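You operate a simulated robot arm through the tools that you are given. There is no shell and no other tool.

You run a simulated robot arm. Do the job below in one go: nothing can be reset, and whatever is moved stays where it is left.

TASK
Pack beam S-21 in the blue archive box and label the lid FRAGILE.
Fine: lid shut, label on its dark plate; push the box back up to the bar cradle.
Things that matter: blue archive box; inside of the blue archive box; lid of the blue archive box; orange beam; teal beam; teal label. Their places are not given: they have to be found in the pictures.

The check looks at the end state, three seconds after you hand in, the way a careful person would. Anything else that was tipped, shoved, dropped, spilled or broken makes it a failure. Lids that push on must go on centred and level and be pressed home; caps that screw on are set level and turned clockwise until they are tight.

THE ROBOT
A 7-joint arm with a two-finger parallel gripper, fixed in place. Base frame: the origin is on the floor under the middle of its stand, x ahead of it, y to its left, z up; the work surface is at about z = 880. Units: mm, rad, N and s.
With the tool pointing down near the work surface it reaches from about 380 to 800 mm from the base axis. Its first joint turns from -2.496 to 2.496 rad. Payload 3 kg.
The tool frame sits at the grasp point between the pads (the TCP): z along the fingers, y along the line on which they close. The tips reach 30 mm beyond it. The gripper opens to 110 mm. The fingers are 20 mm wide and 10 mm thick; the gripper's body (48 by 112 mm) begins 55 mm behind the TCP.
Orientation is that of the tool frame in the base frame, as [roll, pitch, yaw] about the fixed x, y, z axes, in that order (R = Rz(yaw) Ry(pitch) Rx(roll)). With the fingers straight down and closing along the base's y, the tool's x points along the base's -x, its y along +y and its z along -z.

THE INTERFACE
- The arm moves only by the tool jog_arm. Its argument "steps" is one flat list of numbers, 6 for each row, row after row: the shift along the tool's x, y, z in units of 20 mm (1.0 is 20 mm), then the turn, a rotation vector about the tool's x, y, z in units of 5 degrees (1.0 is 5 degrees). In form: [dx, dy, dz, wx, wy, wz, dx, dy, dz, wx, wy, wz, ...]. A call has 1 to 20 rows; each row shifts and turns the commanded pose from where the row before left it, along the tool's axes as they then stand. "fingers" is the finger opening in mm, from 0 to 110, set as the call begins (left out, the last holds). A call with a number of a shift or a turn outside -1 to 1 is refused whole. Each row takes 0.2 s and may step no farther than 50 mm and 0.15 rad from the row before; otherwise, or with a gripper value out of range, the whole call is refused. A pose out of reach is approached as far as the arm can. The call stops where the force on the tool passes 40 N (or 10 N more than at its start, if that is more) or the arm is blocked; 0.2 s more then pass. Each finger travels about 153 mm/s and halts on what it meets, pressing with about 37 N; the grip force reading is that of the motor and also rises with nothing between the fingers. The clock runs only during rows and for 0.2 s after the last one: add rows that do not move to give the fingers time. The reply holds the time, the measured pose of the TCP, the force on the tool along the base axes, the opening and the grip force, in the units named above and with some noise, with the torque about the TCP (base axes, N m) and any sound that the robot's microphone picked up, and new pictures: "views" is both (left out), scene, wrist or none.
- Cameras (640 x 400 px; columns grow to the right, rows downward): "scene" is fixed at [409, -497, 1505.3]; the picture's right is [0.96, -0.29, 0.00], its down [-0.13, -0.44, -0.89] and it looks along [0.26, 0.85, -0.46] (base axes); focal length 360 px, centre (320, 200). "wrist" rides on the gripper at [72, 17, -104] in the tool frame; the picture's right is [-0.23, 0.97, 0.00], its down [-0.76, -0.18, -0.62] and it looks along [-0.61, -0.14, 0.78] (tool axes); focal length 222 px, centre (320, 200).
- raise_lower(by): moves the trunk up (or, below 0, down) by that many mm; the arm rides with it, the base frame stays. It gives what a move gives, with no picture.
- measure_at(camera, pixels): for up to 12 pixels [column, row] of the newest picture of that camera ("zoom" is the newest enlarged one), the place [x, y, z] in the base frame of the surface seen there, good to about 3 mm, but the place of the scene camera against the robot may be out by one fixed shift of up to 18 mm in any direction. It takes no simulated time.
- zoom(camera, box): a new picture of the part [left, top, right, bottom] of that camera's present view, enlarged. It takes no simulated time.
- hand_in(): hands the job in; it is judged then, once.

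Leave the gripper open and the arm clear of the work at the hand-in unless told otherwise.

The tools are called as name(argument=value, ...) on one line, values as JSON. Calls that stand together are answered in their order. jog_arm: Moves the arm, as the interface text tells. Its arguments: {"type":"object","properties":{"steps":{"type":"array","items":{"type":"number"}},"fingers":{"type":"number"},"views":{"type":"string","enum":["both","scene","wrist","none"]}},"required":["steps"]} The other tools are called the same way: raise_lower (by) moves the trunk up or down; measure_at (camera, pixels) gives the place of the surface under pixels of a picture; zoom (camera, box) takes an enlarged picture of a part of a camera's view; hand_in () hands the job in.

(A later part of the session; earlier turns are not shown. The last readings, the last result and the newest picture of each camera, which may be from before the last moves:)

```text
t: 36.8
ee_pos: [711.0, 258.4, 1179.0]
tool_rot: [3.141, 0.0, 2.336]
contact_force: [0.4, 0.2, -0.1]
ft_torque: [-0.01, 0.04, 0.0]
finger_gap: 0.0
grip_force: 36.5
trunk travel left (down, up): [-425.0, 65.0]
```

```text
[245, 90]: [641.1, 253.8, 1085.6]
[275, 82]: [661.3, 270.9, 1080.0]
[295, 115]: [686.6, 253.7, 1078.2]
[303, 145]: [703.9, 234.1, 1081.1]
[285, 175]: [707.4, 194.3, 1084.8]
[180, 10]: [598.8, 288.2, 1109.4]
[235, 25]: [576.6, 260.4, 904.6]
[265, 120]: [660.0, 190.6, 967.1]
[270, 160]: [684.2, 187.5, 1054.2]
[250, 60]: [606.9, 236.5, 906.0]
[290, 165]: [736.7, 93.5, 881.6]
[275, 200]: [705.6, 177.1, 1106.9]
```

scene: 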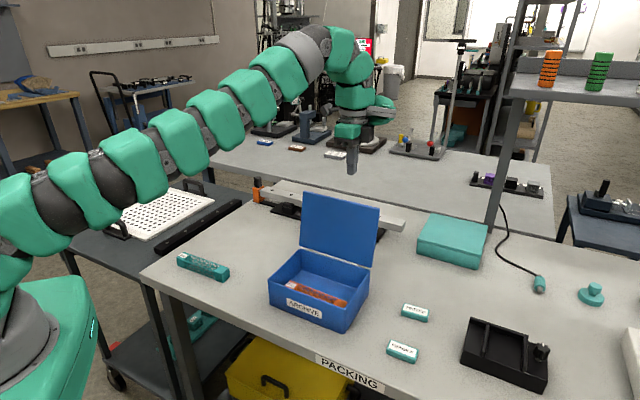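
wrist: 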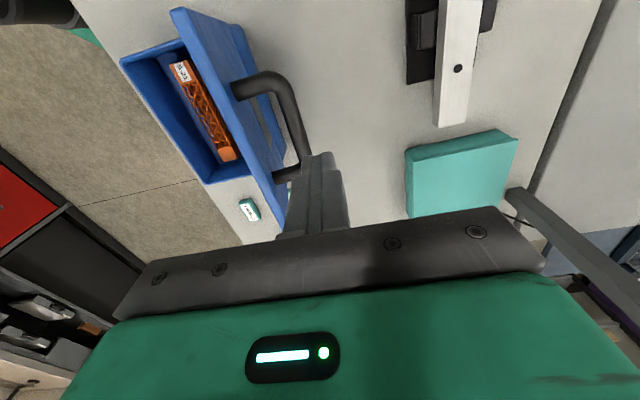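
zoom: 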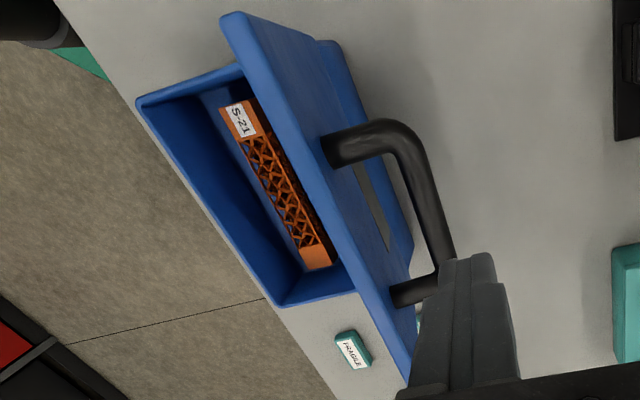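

There's a grey strip on the lid's outer face at about (265,120), close to z≈967, which may be the label plate. I'll zoom in on it.

zoom(camera="wrist", box=[220, 20, 310, 130])

zoom(camera="wrist", box=[230, 80, 320, 215])

```text
3.64 times, centred on (265, 75) of wrist
```

zoom: 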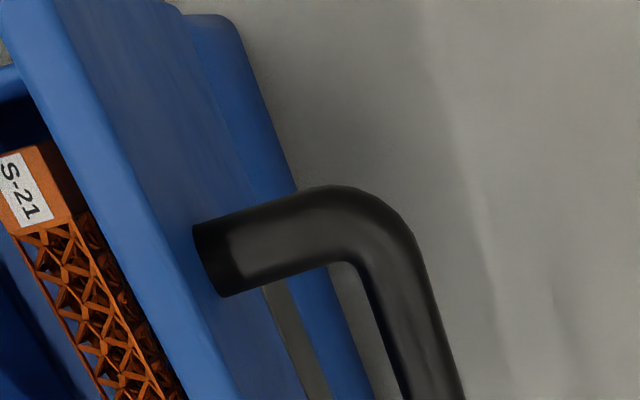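

```text
2.96 times, centred on (275, 148) of wrist
```

zoom: 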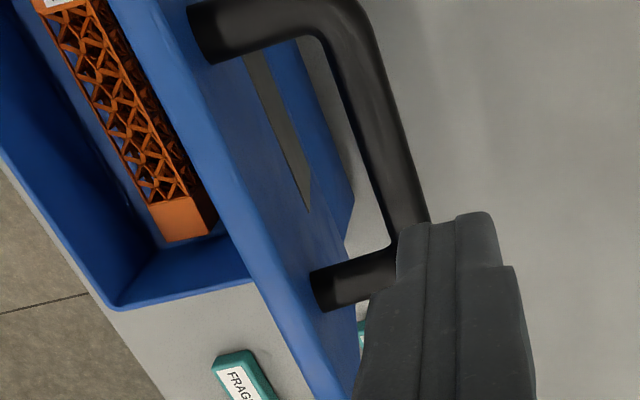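

The dark-grey plate is on the lid's outer face near the hinge, so it will lie behind the handle once the lid is shut. The fingers are about 8 mm behind the handle bar. I'll back off 6 mm and go down behind it to z≈1086.

jog_arm(steps=[0, 0.3, 0, 0, 0, 0, 0, 0, 0.93, 0, 0, 0, 0, 0, 0.93, 0, 0, 0, 0, 0, 0.93, 0, 0, 0, 0, 0, 0.93, 0, 0, 0, 0, 0, 0.93, 0, 0, 0, 0, 0, 0, 0, 0, 0], views="both")

```text
t: 38.4
ee_pos: [709.8, 255.0, 1086.5]
tool_rot: [-3.139, -0.001, 2.335]
contact_force: [-0.6, 0.5, -0.3]
ft_torque: [0.02, 0.01, -0.04]
finger_gap: 0.0
grip_force: 37.0
out of reach, approached as far as the arm can: row 1
trunk travel left (down, up): [-425.0, 65.0]
```

scene: 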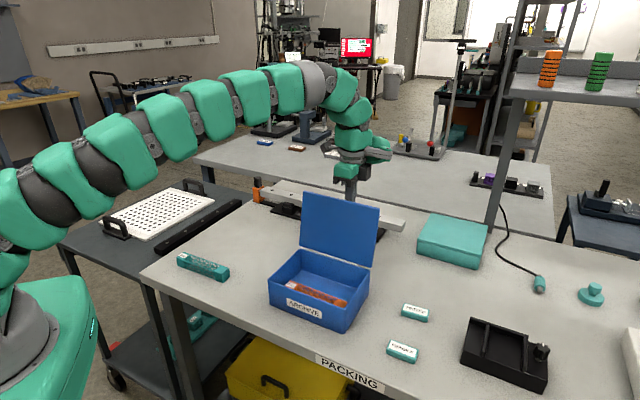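
wrist: 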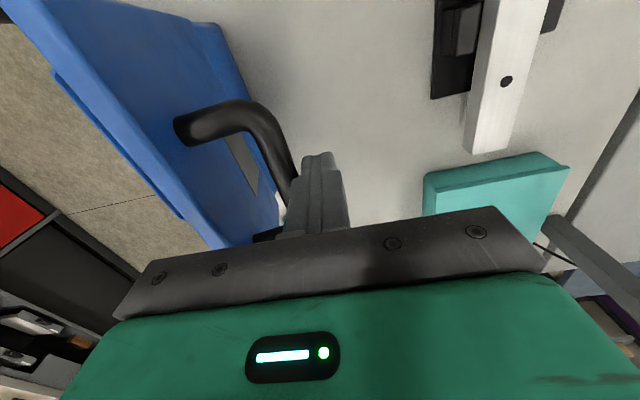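

The first row was a bit beyond reach, but the fingers are now just behind the handle bar with no contact. I'll push slowly forward, towards the box front, in 5 mm steps and watch the force.

jog_arm(steps=[0, -0.25, 0, 0, 0, 0, 0, -0.25, 0, 0, 0, 0, 0, -0.25, 0, 0, 0, 0, 0, -0.25, 0, 0, 0, 0, 0, -0.25, 0, 0, 0, 0, 0, -0.25, 0, 0, 0, 0, 0, -0.25, 0, 0, 0, 0, 0, -0.25, 0, 0, 0, 0], views="both")

```text
t: 40.0
ee_pos: [688.4, 234.3, 1092.2]
tool_rot: [3.133, 0.003, 2.338]
contact_force: [3.0, 1.5, 7.4]
ft_torque: [-0.07, 0.08, 0.02]
finger_gap: 0.0
grip_force: 37.1
trunk travel left (down, up): [-425.0, 65.0]
stopped in row 7: the force on the tool passed its limit at 43 N (the readings are from after the stop); the commanded pose is now the measured one
```

scene: 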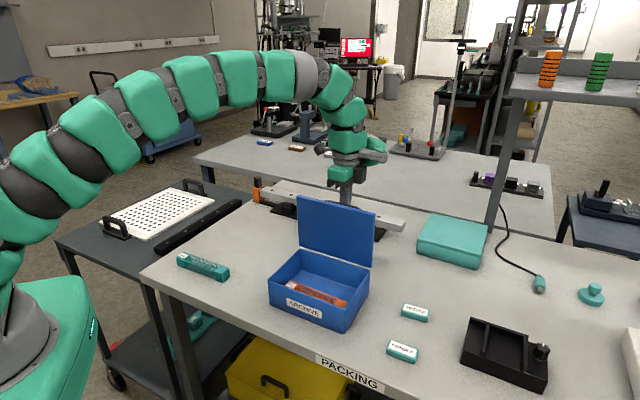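
wrist: 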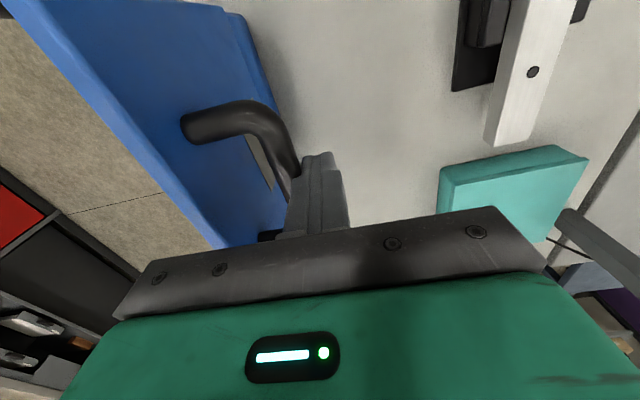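

The force briefly hit 43 N, and the lid has tipped forward by roughly 10°, to about vertical. The box corners at (269,288) and (347,332) haven't shifted. I'll look closer before pushing on.

zoom(camera="wrist", box=[100, 0, 360, 250])

zoom(camera="scene", box=[250, 110, 430, 340])

measure_at(camera="wrist", pixels=[[235, 105], [265, 115], [288, 150], [200, 130], [100, 110], [255, 150], [220, 240], [120, 60], [200, 20], [60, 40]])

```text
1.60 times, centred on (230, 125) of wrist
```

zoom: 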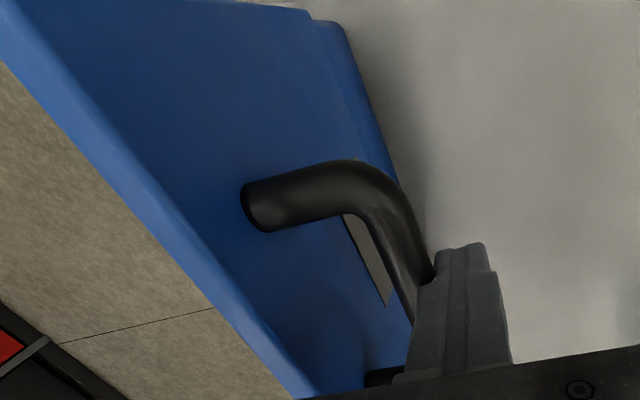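

```text
1.74 times, centred on (340, 225) of scene
```

zoom: 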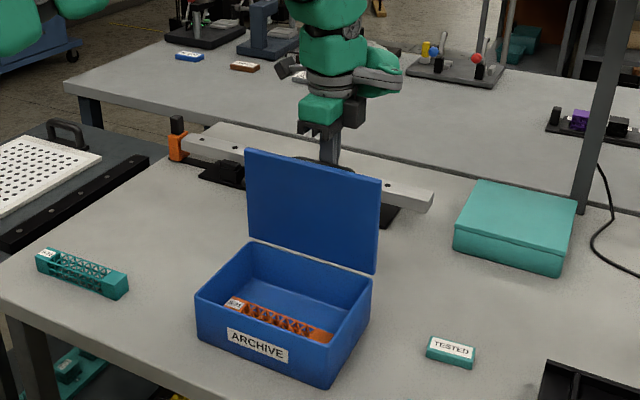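

```text
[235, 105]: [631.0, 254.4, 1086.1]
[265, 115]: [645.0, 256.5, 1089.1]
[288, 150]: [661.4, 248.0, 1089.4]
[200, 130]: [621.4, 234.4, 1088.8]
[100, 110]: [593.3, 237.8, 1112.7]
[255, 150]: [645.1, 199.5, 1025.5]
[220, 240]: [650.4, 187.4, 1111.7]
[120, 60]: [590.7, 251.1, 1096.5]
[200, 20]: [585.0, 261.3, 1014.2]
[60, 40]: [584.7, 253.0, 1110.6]
```

The lid stands about vertical now. I'll keep pushing more gently, 3 mm per row.

jog_arm(steps=[0, -0.15, 0, 0, 0, 0, 0, -0.15, 0, 0, 0, 0, 0, -0.15, 0, 0, 0, 0, 0, -0.15, 0, 0, 0, 0, 0, -0.15, 0, 0, 0, 0, 0, -0.15, 0, 0, 0, 0, 0, -0.15, 0, 0, 0, 0, 0, -0.15, 0, 0, 0, 0], views="scene")

```text
t: 41.0
ee_pos: [681.6, 228.4, 1092.6]
tool_rot: [3.124, 0.008, 2.336]
contact_force: [1.2, 2.5, 8.6]
ft_torque: [-0.05, 0.13, -0.06]
finger_gap: 0.2
grip_force: 37.1
trunk travel left (down, up): [-425.0, 65.0]
stopped in row 4: the force on the tool passed its limit at 42 N (the readings are from after the stop); the commanded pose is now the measured one
```

scene: 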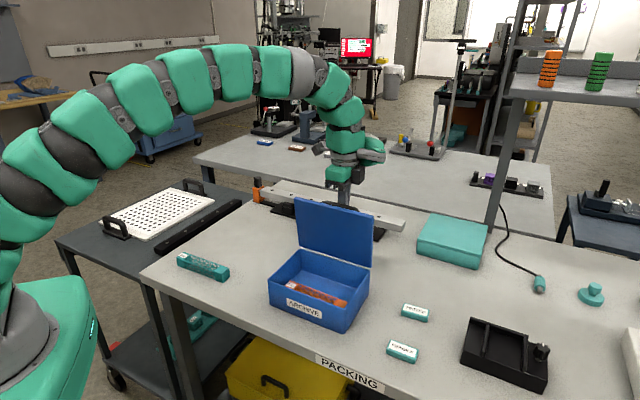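

The force is mostly upward, and I think the rising bar is catching under the step in the finger's outer face. I'll back off 6 mm, straighten the tool and raise 12 mm so only the narrow tip section pushes the bar, then check whether the lid stays put.

jog_arm(steps=[0, 0.15, 0, 0.2, 0.09, 0, 0, 0.15, 0, 0, 0, 0, 0, 0.1, 0, 0, 0, 0, 0, 0, -0.3, 0, 0, 0, 0, 0, -0.3, 0, 0, 0, 0, 0, 0, 0, 0, 0], views="both")

measure_at(camera="wrist", pixels=[[235, 105], [265, 115], [288, 150], [200, 130], [100, 110], [220, 240], [120, 60]])

```text
t: 42.4
ee_pos: [688.3, 232.1, 1104.6]
tool_rot: [-3.136, -0.002, 2.334]
contact_force: [0.0, -0.1, -0.1]
ft_torque: [0.02, 0.0, -0.01]
finger_gap: 0.0
grip_force: 36.6
trunk travel left (down, up): [-425.0, 65.0]
```

scene: 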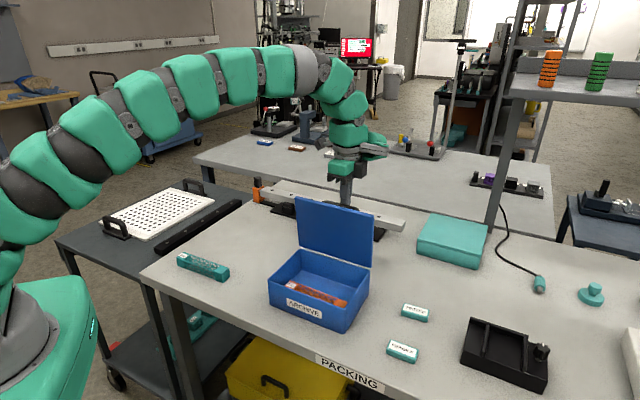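
wrist: 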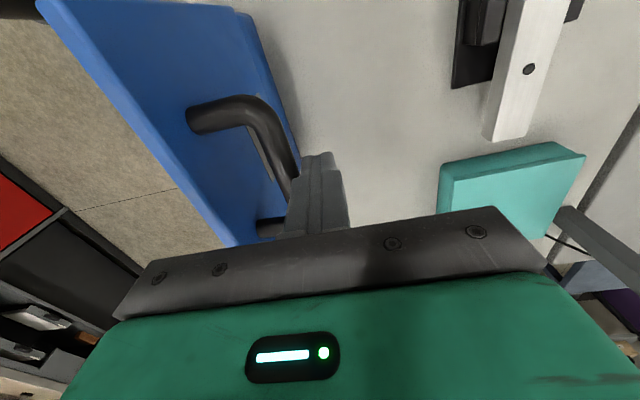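

```text
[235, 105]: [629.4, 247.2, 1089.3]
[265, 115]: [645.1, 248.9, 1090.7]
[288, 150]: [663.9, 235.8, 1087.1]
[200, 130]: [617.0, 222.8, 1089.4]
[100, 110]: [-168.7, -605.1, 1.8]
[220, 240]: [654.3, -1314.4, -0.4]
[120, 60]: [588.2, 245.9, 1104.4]
```

The lid stays where I left it, so the hinge has friction, and nothing touches now. I'll push the bar again with only the tip section, 2 mm per row.

jog_arm(steps=[0, -0.2, 0, 0, 0, 0, 0, -0.2, 0, 0, 0, 0, 0, -0.1, 0, 0, 0, 0, 0, -0.1, 0, 0, 0, 0, 0, -0.1, 0, 0, 0, 0, 0, -0.1, 0, 0, 0, 0, 0, -0.1, 0, 0, 0, 0, 0, -0.1, 0, 0, 0, 0], views="wrist")

```text
t: 44.1
ee_pos: [673.8, 218.9, 1105.0]
tool_rot: [-3.137, -0.002, 2.336]
contact_force: [-0.2, 0.7, 0.1]
ft_torque: [-0.05, -0.01, -0.01]
finger_gap: 0.0
grip_force: 36.9
trunk travel left (down, up): [-425.0, 65.0]
```

wrist: 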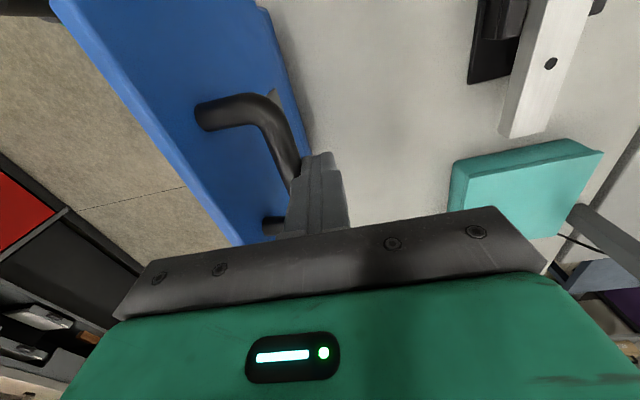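

Confirmed: the lid moved another 10+ mm with almost no force. I'll keep pushing forward along the arc, first staying level and then lowering slightly.

jog_arm(steps=[0, -0.2, -0.1, 0, 0, 0, 0, -0.2, -0.05, 0, 0, 0, 0, -0.2, 0, 0, 0, 0, 0, -0.2, 0, 0, 0, 0, 0, -0.2, 0, 0, 0, 0, 0, -0.2, 0, 0, 0, 0, 0, -0.2, 0, 0, 0, 0, 0, -0.2, 0.03, 0, 0, 0, 0, -0.2, 0.03, 0, 0, 0, 0, -0.2, 0.05, 0, 0, 0], views="both")

```text
t: 46.4
ee_pos: [644.1, 191.9, 1105.1]
tool_rot: [-3.137, -0.003, 2.334]
contact_force: [0.0, 0.6, -1.1]
ft_torque: [0.01, 0.03, 0.03]
finger_gap: 0.0
grip_force: 37.2
trunk travel left (down, up): [-425.0, 65.0]
```

scene: 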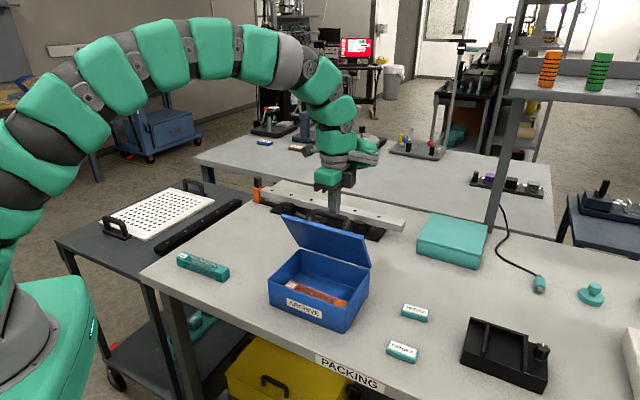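
wrist: 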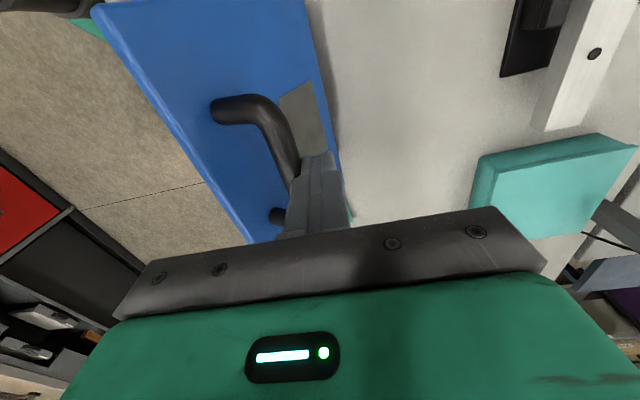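

The lid is now about 30–35° forward, the force is small and the dark plate is in view at (305,110). I'll measure the bar and lid to set the next part of the arc.

measure_at(camera="wrist", pixels=[[240, 105], [270, 120], [288, 155], [110, 20], [300, 10], [200, 150], [300, 90], [325, 150], [310, 120], [245, 240], [283, 98], [308, 82]])

```text
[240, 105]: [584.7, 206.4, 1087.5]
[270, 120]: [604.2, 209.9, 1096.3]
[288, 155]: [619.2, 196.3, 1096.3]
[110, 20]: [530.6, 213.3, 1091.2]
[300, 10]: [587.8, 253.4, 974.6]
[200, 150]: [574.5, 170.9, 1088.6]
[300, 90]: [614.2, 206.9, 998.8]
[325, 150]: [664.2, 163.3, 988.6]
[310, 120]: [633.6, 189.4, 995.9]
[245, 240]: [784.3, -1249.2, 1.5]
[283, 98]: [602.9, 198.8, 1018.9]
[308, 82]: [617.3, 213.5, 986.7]
```

The bar arc fits a hinge near z≈962 with radius ≈130. I'll follow this arc forward and down with small steps up to a bar angle of about 50°.

jog_arm(steps=[0, -0.266, 0.036, 0, 0, 0, 0, -0.266, 0.036, 0, 0, 0, 0, -0.266, 0.036, 0, 0, 0, 0, -0.266, 0.036, 0, 0, 0, 0, -0.256, 0.12, 0, 0, 0, 0, -0.256, 0.12, 0, 0, 0, 0, -0.256, 0.12, 0, 0, 0, 0, -0.256, 0.12, 0, 0, 0, 0, -0.233, 0.163, 0, 0, 0, 0, -0.233, 0.163, 0, 0, 0, 0, -0.233, 0.163, 0, 0, 0, 0, -0.233, 0.163, 0, 0, 0], views="both")

```text
t: 49.0
ee_pos: [599.2, 149.4, 1080.3]
tool_rot: [-3.137, -0.002, 2.336]
contact_force: [-0.4, -0.2, 1.2]
ft_torque: [0.01, 0.0, 0.01]
finger_gap: 0.1
grip_force: 37.3
trunk travel left (down, up): [-425.0, 65.0]
```

scene: 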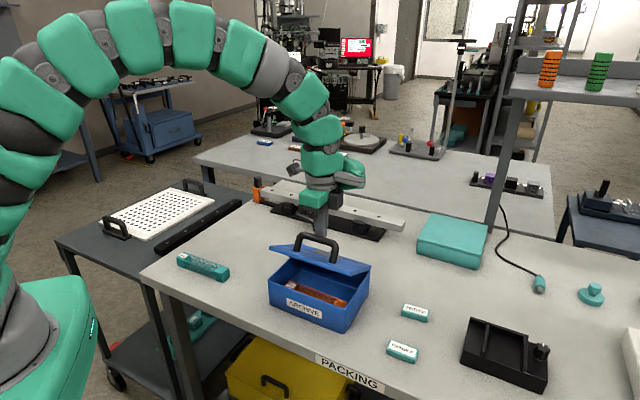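
wrist: 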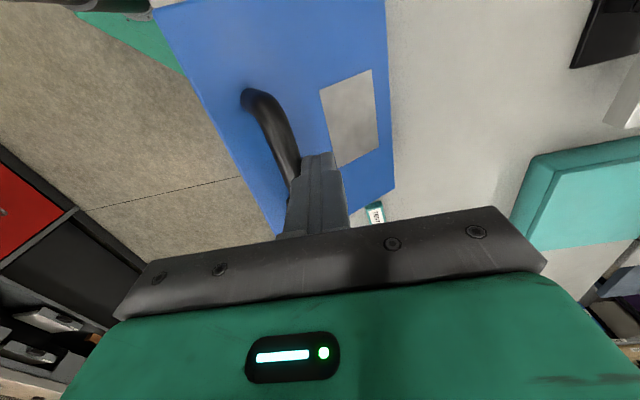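

The lid is now about two-thirds closed and following smoothly. I'll continue along the arc to the end of the pushing range.

jog_arm(steps=[0, -0.2, 0.2, 0, 0, 0, 0, -0.2, 0.2, 0, 0, 0, 0, -0.2, 0.2, 0, 0, 0, 0, -0.2, 0.2, 0, 0, 0, 0, -0.165, 0.2, 0, 0, 0, 0, -0.165, 0.2, 0, 0, 0, 0, -0.165, 0.2, 0, 0, 0, 0, -0.165, 0.2, 0, 0, 0], views="both")

measure_at(camera="wrist", pixels=[[270, 110], [285, 150], [250, 95], [170, 40], [220, 130], [340, 90], [380, 30], [350, 120]])

```text
t: 50.8
ee_pos: [581.0, 129.7, 1049.2]
tool_rot: [-3.138, -0.002, 2.334]
contact_force: [2.3, 0.5, -0.8]
ft_torque: [0.06, -0.05, 0.01]
finger_gap: 0.0
grip_force: 36.6
trunk travel left (down, up): [-425.0, 65.0]
```

scene: 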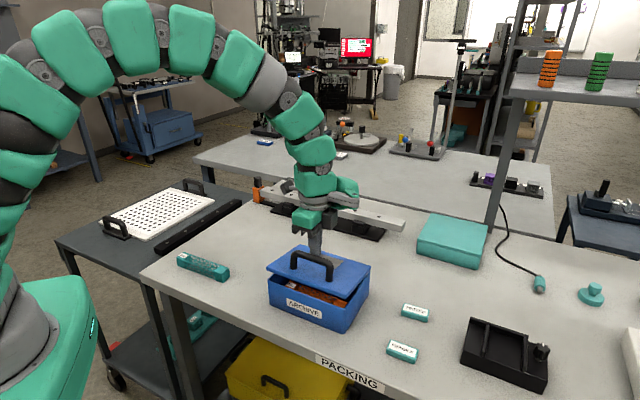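
wrist: 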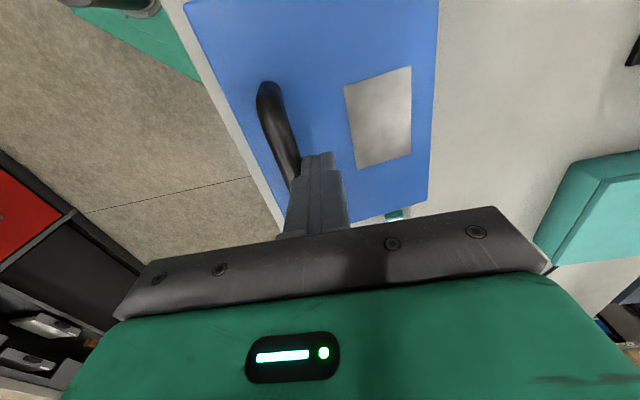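

```text
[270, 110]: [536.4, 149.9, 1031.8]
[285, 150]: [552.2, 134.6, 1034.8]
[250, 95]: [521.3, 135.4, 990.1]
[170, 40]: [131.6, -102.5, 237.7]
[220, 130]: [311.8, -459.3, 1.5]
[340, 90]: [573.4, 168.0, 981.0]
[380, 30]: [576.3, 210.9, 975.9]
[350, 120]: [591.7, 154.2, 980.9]
```

The lid is nearly shut. Two more small steps along the arc, then I'll press it down from above.

jog_arm(steps=[0, -0.13, 0.25, 0, 0, 0, 0, -0.13, 0.25, 0, 0, 0, 0, -0.13, 0.25, 0, 0, 0, 0, -0.13, 0.25, 0, 0, 0, 0, 0, 0, 0, 0, 0], views="both")

zoom(camera="scene", box=[250, 220, 390, 340])

```text
t: 52.0
ee_pos: [571.8, 122.0, 1029.5]
tool_rot: [-3.136, -0.002, 2.335]
contact_force: [1.9, 1.9, 1.9]
ft_torque: [0.07, -0.07, 0.01]
finger_gap: 0.0
grip_force: 37.5
trunk travel left (down, up): [-425.0, 65.0]
```

scene: 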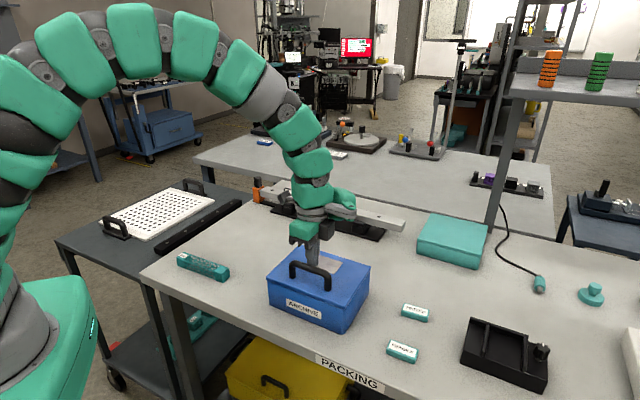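
wrist: 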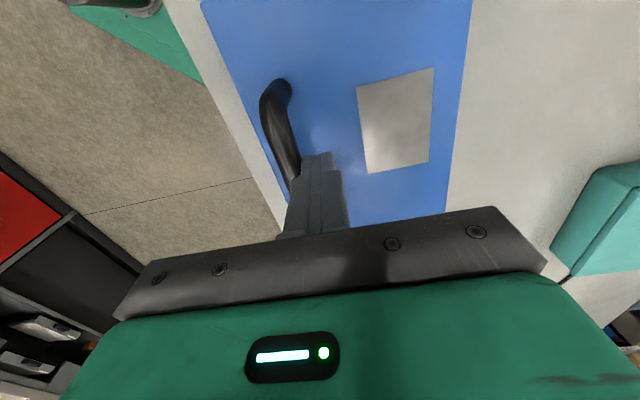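

```text
3.33 times, centred on (320, 280) of scene
```

zoom: 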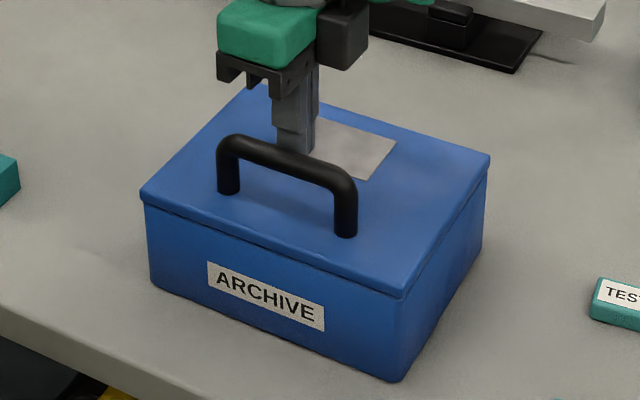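

The lid looks almost closed. I'll back off 7 mm from the bar, go down between handle and plate to just above the lid, and measure whether it's level.

jog_arm(steps=[0, 0.4, 0, 0.05, 0, 0, 0, 0, 0.4, 0, 0, 0, 0, 0, 0.4, 0, 0, 0, 0, 0, 0, 0, 0, 0], views="wrist")

measure_at(camera="wrist", pixels=[[225, 10], [470, 10], [265, 160], [450, 180], [290, 20], [365, 90], [432, 75], [425, 155], [375, 165], [320, 60], [290, 195], [400, 190]])

```text
t: 53.0
ee_pos: [576.5, 125.5, 1012.9]
tool_rot: [-3.134, -0.002, 2.336]
contact_force: [-0.2, 0.1, -0.3]
ft_torque: [0.03, 0.02, 0.01]
finger_gap: 0.0
grip_force: 36.9
trunk travel left (down, up): [-425.0, 65.0]
```

wrist: 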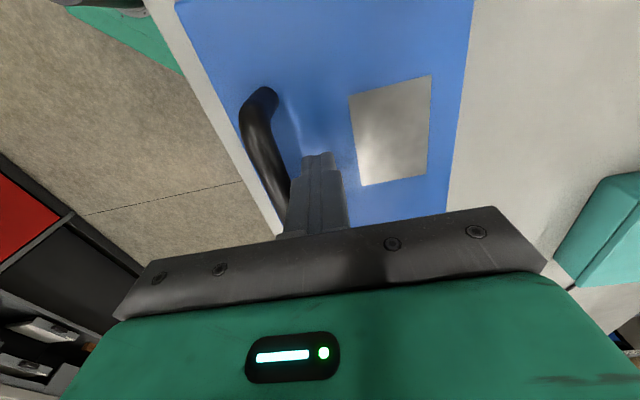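

```text
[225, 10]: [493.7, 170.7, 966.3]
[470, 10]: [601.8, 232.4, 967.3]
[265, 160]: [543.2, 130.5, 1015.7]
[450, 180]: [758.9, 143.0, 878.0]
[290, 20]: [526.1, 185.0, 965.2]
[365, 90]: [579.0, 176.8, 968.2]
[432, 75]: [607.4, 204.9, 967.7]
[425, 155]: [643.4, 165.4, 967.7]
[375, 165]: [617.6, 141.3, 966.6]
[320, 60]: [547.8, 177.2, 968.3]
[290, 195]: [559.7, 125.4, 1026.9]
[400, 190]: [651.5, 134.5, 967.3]
```

The lid top measures 966–968 mm at every spot, so it's level and seated on the rim. I'll press gently at the middle to make sure: 13 mm down, then 1 mm steps.

jog_arm(steps=[0, 0, 0.35, 0, 0, 0, 0, 0, 0.3, 0, 0, 0, 0, 0, 0.05, 0, 0, 0, 0, 0, 0.05, 0, 0, 0, 0, 0, 0.05, 0, 0, 0, 0, 0, 0.05, 0, 0, 0], views="none")

```text
t: 54.4
ee_pos: [577.9, 127.0, 996.0]
tool_rot: [-3.135, -0.001, 2.335]
contact_force: [-1.3, 0.5, 11.2]
ft_torque: [0.01, -0.02, -0.09]
finger_gap: 0.1
grip_force: 36.7
trunk travel left (down, up): [-425.0, 65.0]
```

Contact at tip z≈966 with 11 N. One or two more millimetres to press it home.

jog_arm(steps=[0, 0, 0.05, 0, 0, 0, 0, 0, 0.05, 0, 0, 0, 0, 0, 0, 0, 0, 0], views="none")

```text
t: 55.1
ee_pos: [576.7, 126.4, 997.2]
tool_rot: [-3.138, 0.002, 2.336]
contact_force: [-9.0, -1.4, 17.2]
ft_torque: [0.02, 0.31, 0.07]
finger_gap: 0.0
grip_force: 37.1
trunk travel left (down, up): [-425.0, 65.0]
stopped in row 3: the force on the tool passed its limit at 41 N (the readings are from after the stop); the commanded pose is now the measured one
```

It's solid at 41 N, so the lid is home. I'm raising straight up 150 mm to view the lid, the plate and the label.

jog_arm(steps=[0, 0, -0.3, 0, 0, 0, 0, 0, -0.8, 0, 0, 0, 0, 0, -1, 0, 0, 0, 0, 0, -1, 0, 0, 0, 0, 0, -1, 0, 0, 0, 0, 0, -1, 0, 0, 0, 0, 0, -1, 0, 0, 0, 0, 0, -1, 0, 0, 0, 0, 0, -1, 0, 0, 0, 0, 0, -1, 0, 0, 0, 0, 0, 0, 0, 0, 0], views="both")

zoom(camera="wrist", box=[230, 0, 450, 190])

```text
t: 57.5
ee_pos: [580.2, 129.1, 1178.1]
tool_rot: [-3.137, 0.002, 2.336]
contact_force: [0.4, 0.8, 0.1]
ft_torque: [-0.02, 0.0, 0.0]
finger_gap: 0.0
grip_force: 36.9
trunk travel left (down, up): [-425.0, 65.0]
```

scene: 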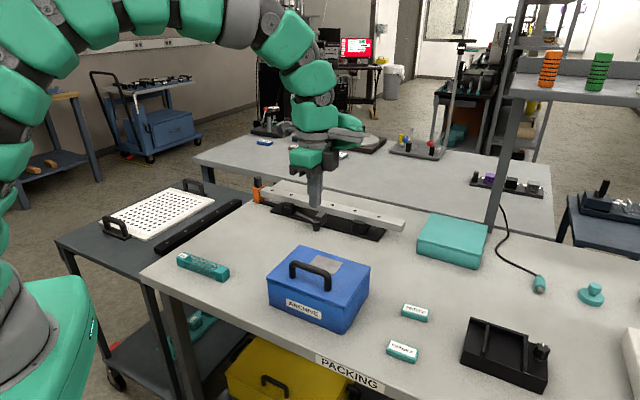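
wrist: 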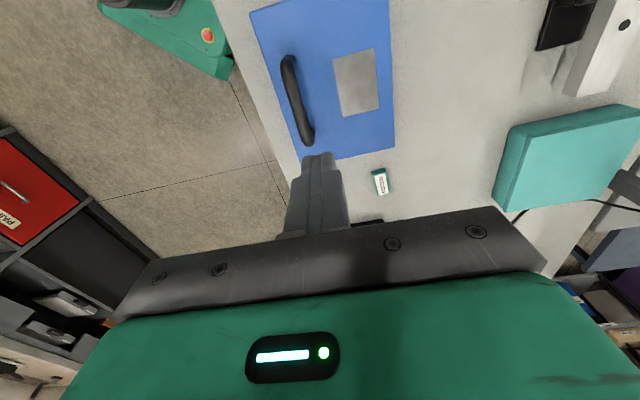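

```text
2.11 times, centred on (340, 95) of wrist
```

zoom: 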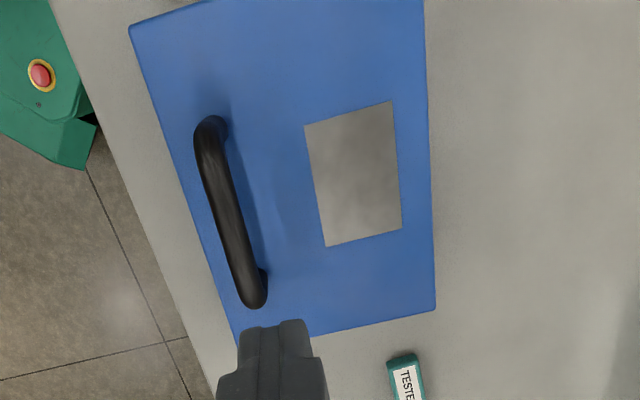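

measure_at(camera="zoom", pixels=[[306, 126], [390, 102], [401, 228], [328, 246], [352, 175], [133, 28], [433, 308], [423, 5], [318, 330], [208, 125], [255, 300], [230, 215]])

```text
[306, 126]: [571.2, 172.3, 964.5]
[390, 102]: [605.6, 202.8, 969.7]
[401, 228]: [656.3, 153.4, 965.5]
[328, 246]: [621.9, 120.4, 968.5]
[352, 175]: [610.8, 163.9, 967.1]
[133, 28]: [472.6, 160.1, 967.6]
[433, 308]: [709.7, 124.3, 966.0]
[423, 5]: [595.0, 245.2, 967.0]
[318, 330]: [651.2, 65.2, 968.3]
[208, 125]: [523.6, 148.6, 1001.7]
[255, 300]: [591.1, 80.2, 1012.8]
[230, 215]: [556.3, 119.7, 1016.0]
```

The plate measures about 72×47 mm, centred near (614,162) at z≈967 with its long axis parallel to the box front. Now I'll move towards the FRAGILE label with the fingers opened to 60 mm, to measure it from above.

jog_arm(steps=[-0.99, -0.189, 0, 0, 0, 0, -0.99, -0.189, 0, 0, 0, 0, -0.99, -0.189, 0, 0, 0, 0, -0.99, -0.189, 0, 0, 0, 0, -0.99, -0.189, 0, 0, 0, 0, -0.99, -0.189, 0, 0, 0, 0, -0.99, -0.189, 0, 0, 0, 0, -0.99, -0.189, 0, 0, 0, 0, -0.99, -0.189, 0, 0, 0, 0, -0.99, -0.189, 0, 0, 0, 0, 0, 0, 1, 0, 0, 0, 0, 0, 1, 0, 0, 0, 0, 0, 1, 0, 0, 0, 0, 0, 1, 0, 0, 0, 0, 0, 0, 0, 0, 0], fingers=60, views="wrist")

zoom(camera="wrist", box=[270, 40, 410, 150])

```text
t: 60.7
ee_pos: [688.3, -41.8, 1097.4]
tool_rot: [-3.135, 0.0, 2.335]
contact_force: [0.2, -0.3, -0.5]
ft_torque: [0.01, 0.02, 0.0]
finger_gap: 60.1
grip_force: 0.1
trunk travel left (down, up): [-425.0, 65.0]
```

wrist: 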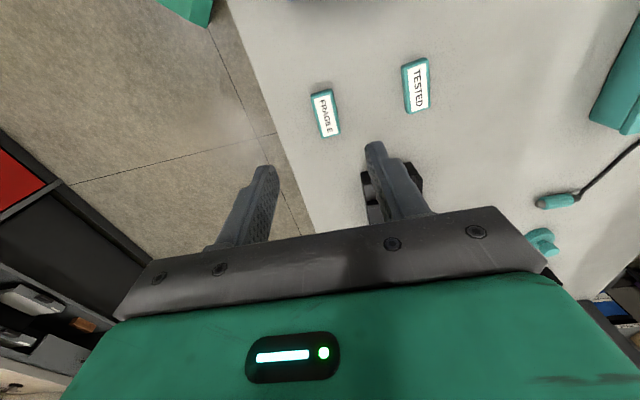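

```text
3.64 times, centred on (340, 95) of wrist
```

zoom: 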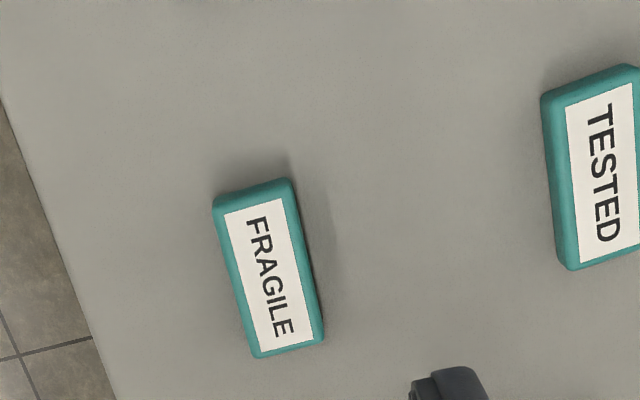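

measure_at(camera="zoom", pixels=[[226, 213], [279, 197], [311, 336], [259, 349], [268, 275], [216, 200], [290, 182], [322, 340], [255, 355]])

```text
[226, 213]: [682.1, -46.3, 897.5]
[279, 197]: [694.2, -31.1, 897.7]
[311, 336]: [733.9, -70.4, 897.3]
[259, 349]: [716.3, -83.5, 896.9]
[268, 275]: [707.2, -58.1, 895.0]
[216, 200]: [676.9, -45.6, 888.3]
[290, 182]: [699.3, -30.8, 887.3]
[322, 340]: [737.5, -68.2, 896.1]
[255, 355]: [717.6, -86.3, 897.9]
```

The label block is centred near (707,−58), about 58×26×17 mm, with its long axis at about −46°, which already matches the tool's yaw. I'll move above it and go down to z≈965 to check centring.

jog_arm(steps=[-0.605, 0.053, 0, -0.076, 0, 0, -0.605, 0.053, 0, 0, 0, 0, 0, 0, 0.95, 0, 0, 0, 0, 0, 0.95, 0, 0, 0, 0, 0, 0.95, 0, 0, 0, 0, 0, 0.95, 0, 0, 0, 0, 0, 0.95, 0, 0, 0, 0, 0, 0.95, 0, 0, 0, 0, 0, 0.95, 0, 0, 0, 0, 0, 0, 0, 0, 0], fingers=60, views="wrist")

zoom(camera="wrist", box=[240, 80, 420, 230])

```text
t: 62.9
ee_pos: [708.2, -57.2, 965.9]
tool_rot: [3.14, 0.0, 2.336]
contact_force: [0.1, 0.0, -0.4]
ft_torque: [-0.01, 0.03, 0.01]
finger_gap: 59.9
grip_force: 0.1
trunk travel left (down, up): [-425.0, 65.0]
```

wrist: 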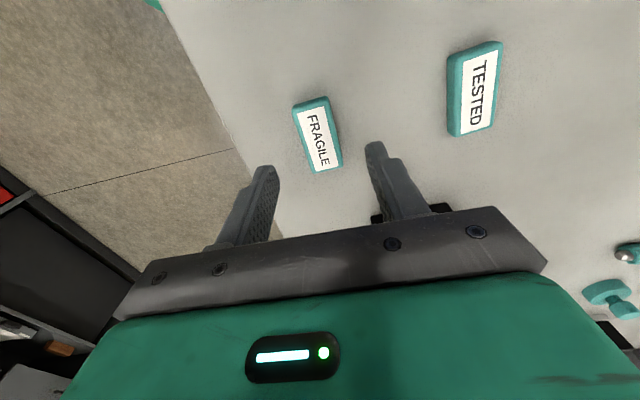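

```text
2.67 times, centred on (330, 155) of wrist
```

zoom: 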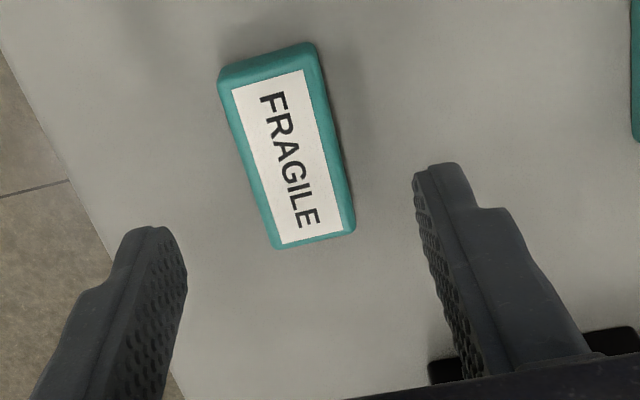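

measure_at(camera="zoom", pixels=[[232, 91], [303, 70], [342, 228], [283, 242], [288, 160], [220, 80], [312, 45], [352, 225], [278, 247]])

```text
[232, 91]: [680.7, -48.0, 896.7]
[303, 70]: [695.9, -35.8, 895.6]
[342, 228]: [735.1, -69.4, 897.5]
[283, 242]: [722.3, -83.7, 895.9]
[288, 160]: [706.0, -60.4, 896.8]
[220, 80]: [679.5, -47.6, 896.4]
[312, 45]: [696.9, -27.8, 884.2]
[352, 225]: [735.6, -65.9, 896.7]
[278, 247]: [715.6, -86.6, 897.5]
```

Centred within about 2 mm. I'm going down 52 mm, tips about 4 mm above the table, then closing.

jog_arm(steps=[-0.04, -0.03, 0.65, 0, 0, 0, 0, 0, 0.65, 0, 0, 0, 0, 0, 0.65, 0, 0, 0, 0, 0, 0.62, 0, 0, 0, 0, 0, 0, 0, 0, 0], fingers=60, views="wrist")

jog_arm(steps=[0, 0, 0, 0, 0, 0, 0, 0, 0, 0, 0, 0, 0, 0, 0, 0, 0, 0, 0, 0, 0, 0, 0, 0, 0, 0, 0, 0, 0, 0], fingers=10, views="wrist")

```text
t: 64.1
ee_pos: [709.0, -58.6, 912.3]
tool_rot: [3.14, -0.002, 2.336]
contact_force: [0.0, -0.3, -1.2]
ft_torque: [0.03, -0.01, 0.01]
finger_gap: 59.8
grip_force: 0.0
trunk travel left (down, up): [-425.0, 65.0]
```

wrist: 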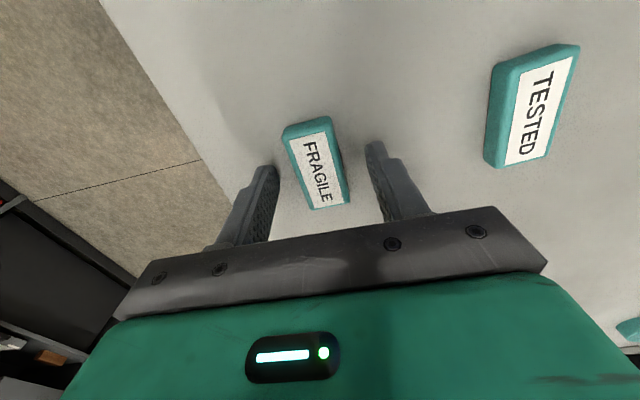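

```text
t: 65.3
ee_pos: [708.2, -59.6, 912.1]
tool_rot: [3.14, 0.0, 2.336]
contact_force: [0.3, 0.2, 0.0]
ft_torque: [0.04, 0.01, -0.01]
finger_gap: 28.3
grip_force: 37.5
trunk travel left (down, up): [-425.0, 65.0]
```

wrist: 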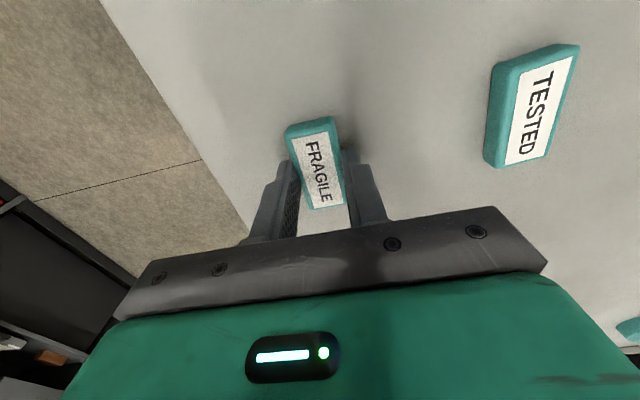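

The label is gripped at 28 mm. I'll lift straight up to z≈1080 and measure where it sits relative to the tool.

jog_arm(steps=[0, 0, -0.4, 0, 0, 0, 0, 0, -1, 0, 0, 0, 0, 0, -1, 0, 0, 0, 0, 0, -1, 0, 0, 0, 0, 0, -1, 0, 0, 0, 0, 0, -1, 0, 0, 0, 0, 0, -1, 0, 0, 0, 0, 0, -1, 0, 0, 0, 0, 0, -1, 0, 0, 0, 0, 0, 0, 0, 0, 0], views="both")

zoom(camera="wrist", box=[260, 90, 380, 230])

```text
t: 67.5
ee_pos: [708.1, -59.7, 1081.4]
tool_rot: [3.139, -0.001, 2.335]
contact_force: [-0.5, 0.8, -0.7]
ft_torque: [0.02, -0.04, -0.01]
finger_gap: 28.5
grip_force: 37.3
trunk travel left (down, up): [-425.0, 65.0]
```

scene: 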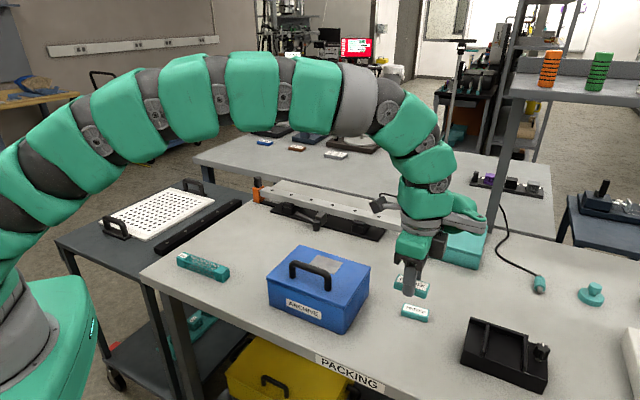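
wrist: 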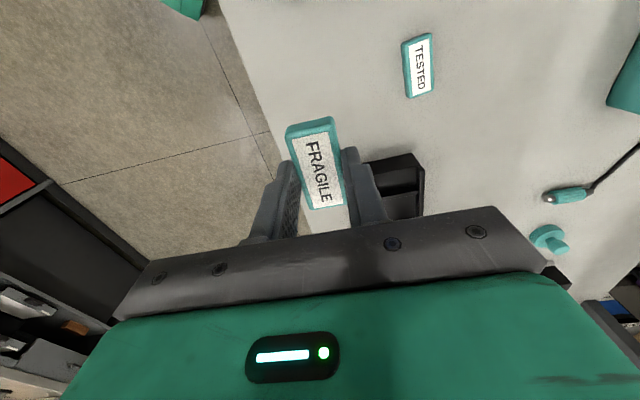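

```text
2.86 times, centred on (320, 160) of wrist
```

zoom: 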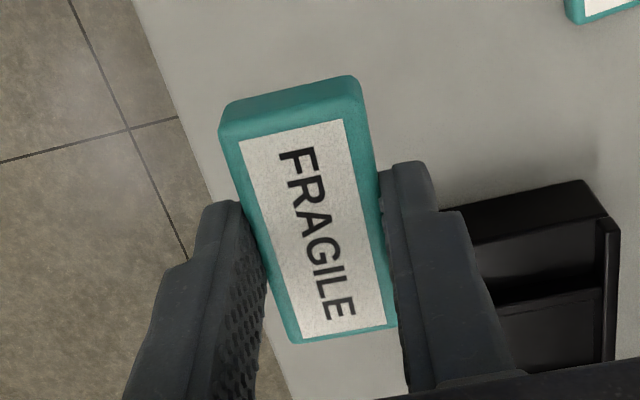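

measure_at(camera="zoom", pixels=[[240, 142], [342, 120], [385, 322], [302, 337], [315, 230], [222, 130], [355, 90], [395, 325], [295, 342]])

```text
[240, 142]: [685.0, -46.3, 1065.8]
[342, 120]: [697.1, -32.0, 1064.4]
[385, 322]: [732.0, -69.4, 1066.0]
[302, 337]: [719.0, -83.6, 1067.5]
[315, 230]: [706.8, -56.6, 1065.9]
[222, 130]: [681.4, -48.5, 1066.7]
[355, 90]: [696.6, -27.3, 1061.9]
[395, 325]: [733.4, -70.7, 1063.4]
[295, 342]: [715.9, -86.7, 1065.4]
```

The label is centred in the grip within 2 mm and aligned with the tool. I'm carrying it at this height to above the plate centre (614,162), with about 30 mm clearance over the handle.

jog_arm(steps=[0.934, 0.35, 0, 0, 0, 0, 0.934, 0.35, 0, 0, 0, 0, 0.934, 0.35, 0, 0, 0, 0, 0.934, 0.35, 0, 0, 0, 0, 0.934, 0.35, 0, 0, 0, 0, 0.934, 0.35, 0, 0, 0, 0, 0.934, 0.35, 0, 0, 0, 0, 0.934, 0.35, 0, 0, 0, 0, 0.934, 0.35, 0, 0, 0, 0, 0.934, 0.35, 0, 0, 0, 0, 0.934, 0.35, 0, 0, 0, 0, 0.934, 0.35, 0, 0, 0, 0, 0, 0, 0, 0, 0, 0], views="both")

zoom(camera="wrist", box=[230, 30, 430, 230])

```text
t: 70.3
ee_pos: [612.5, 162.8, 1080.6]
tool_rot: [3.139, 0.0, 2.334]
contact_force: [-0.8, -0.5, -0.5]
ft_torque: [0.05, -0.02, -0.01]
finger_gap: 28.9
grip_force: 37.5
trunk travel left (down, up): [-425.0, 65.0]
```

scene: 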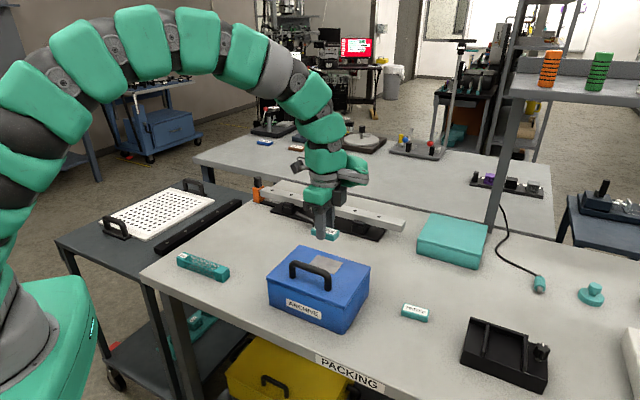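
wrist: 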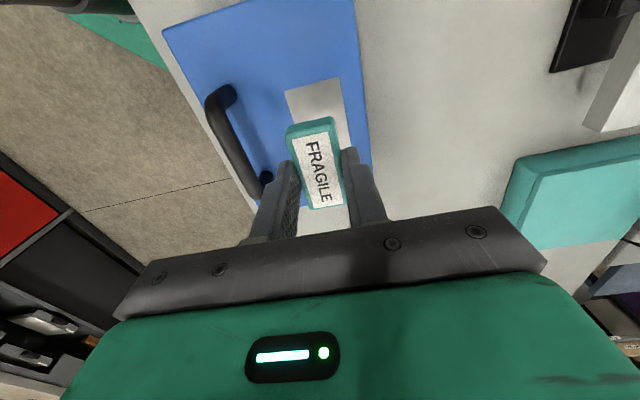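

```text
2.00 times, centred on (330, 130) of wrist
```

zoom: 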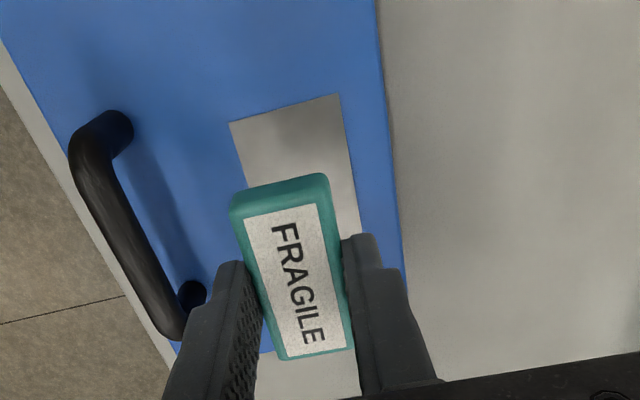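

I'll measure the plate corners and the label corners together in this view, to check alignment before lowering.

measure_at(camera="zoom", pixels=[[231, 124], [339, 97], [356, 215], [240, 178], [245, 220], [315, 205], [349, 347], [284, 357], [300, 280], [262, 365], [300, 385], [345, 140]])

```text
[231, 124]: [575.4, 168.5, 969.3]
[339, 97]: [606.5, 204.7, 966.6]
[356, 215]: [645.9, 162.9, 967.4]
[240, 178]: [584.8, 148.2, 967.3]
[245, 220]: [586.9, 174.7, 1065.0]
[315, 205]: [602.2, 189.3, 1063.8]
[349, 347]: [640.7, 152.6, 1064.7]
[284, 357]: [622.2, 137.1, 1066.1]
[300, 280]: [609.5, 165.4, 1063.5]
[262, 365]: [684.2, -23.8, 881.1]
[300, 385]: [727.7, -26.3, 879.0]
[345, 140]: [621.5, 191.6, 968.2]
```

The label is within 2 mm of the plate centre. I'll shift 2 mm along the plate and go down in small steps near the plate.

jog_arm(steps=[-0.08, 0, 0.7, 0, 0, 0, 0, 0, 0.7, 0, 0, 0, 0, 0, 0.7, 0, 0, 0, 0, 0, 0.7, 0, 0, 0, 0, 0, 0.7, 0, 0, 0, 0, 0, 0.2, 0, 0, 0, 0, 0, 0.1, 0, 0, 0, 0, 0, 0, 0, 0, 0], views="wrist")

```text
t: 72.1
ee_pos: [613.7, 160.8, 1003.7]
tool_rot: [3.139, -0.001, 2.337]
contact_force: [-0.8, -0.1, -0.3]
ft_torque: [0.0, 0.01, -0.02]
finger_gap: 28.6
grip_force: 37.2
trunk travel left (down, up): [-425.0, 65.0]
```

wrist: 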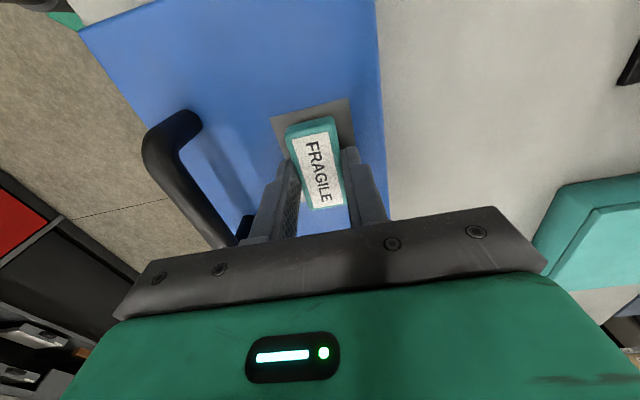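

Close to the plate now. I'll zoom to check both ends of the label against the plate edges.

zoom(camera="wrist", box=[250, 90, 390, 240])

```text
2.67 times, centred on (320, 165) of wrist
```

zoom: 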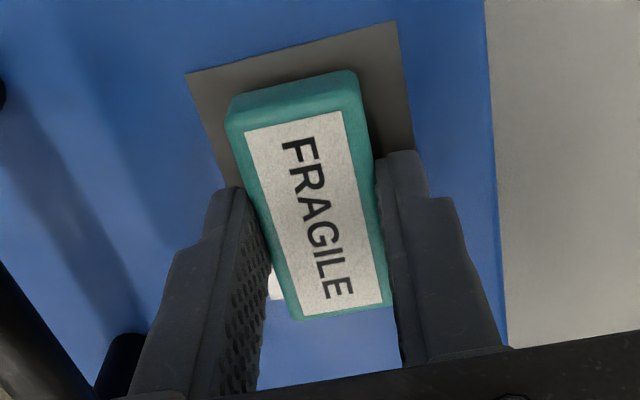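

measure_at(camera="zoom", pixels=[[190, 76], [392, 25], [245, 135], [340, 112], [388, 300], [302, 318], [232, 105], [350, 75], [410, 140], [225, 180], [275, 292], [330, 330]])

```text
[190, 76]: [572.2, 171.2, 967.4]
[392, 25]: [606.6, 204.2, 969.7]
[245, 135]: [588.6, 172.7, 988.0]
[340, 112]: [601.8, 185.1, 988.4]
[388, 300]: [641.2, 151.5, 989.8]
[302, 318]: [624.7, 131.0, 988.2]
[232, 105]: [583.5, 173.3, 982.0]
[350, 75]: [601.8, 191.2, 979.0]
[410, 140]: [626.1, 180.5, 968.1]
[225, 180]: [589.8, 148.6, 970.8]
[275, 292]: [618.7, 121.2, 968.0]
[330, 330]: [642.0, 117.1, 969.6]
```

The label sits with about 6 mm margin at the near end and is well centred. I'll move 1.5 mm towards the back and lower the last 4–5 mm in 1 mm steps.

jog_arm(steps=[0, 0.07, 0.05, 0, 0, 0, 0, 0, 0.05, 0, 0, 0, 0, 0, 0.05, 0, 0, 0, 0, 0, 0, 0, 0, 0], views="none")

```text
t: 73.1
ee_pos: [615.3, 162.2, 1002.0]
tool_rot: [3.14, 0.002, 2.334]
contact_force: [0.7, 0.5, 2.6]
ft_torque: [0.02, -0.02, 0.0]
finger_gap: 28.4
grip_force: 36.6
trunk travel left (down, up): [-425.0, 65.0]
```

Slight upward force of 2.6 N, which may be contact. One more millimetre to confirm.

jog_arm(steps=[0, 0, 0.05, 0, 0, 0, 0, 0, 0, 0, 0, 0], views="none")

```text
t: 73.7
ee_pos: [615.4, 161.8, 1001.7]
tool_rot: [3.137, 0.002, 2.335]
contact_force: [5.8, -0.3, 15.5]
ft_torque: [-0.01, -0.14, -0.01]
finger_gap: 28.7
grip_force: 36.4
trunk travel left (down, up): [-425.0, 65.0]
```

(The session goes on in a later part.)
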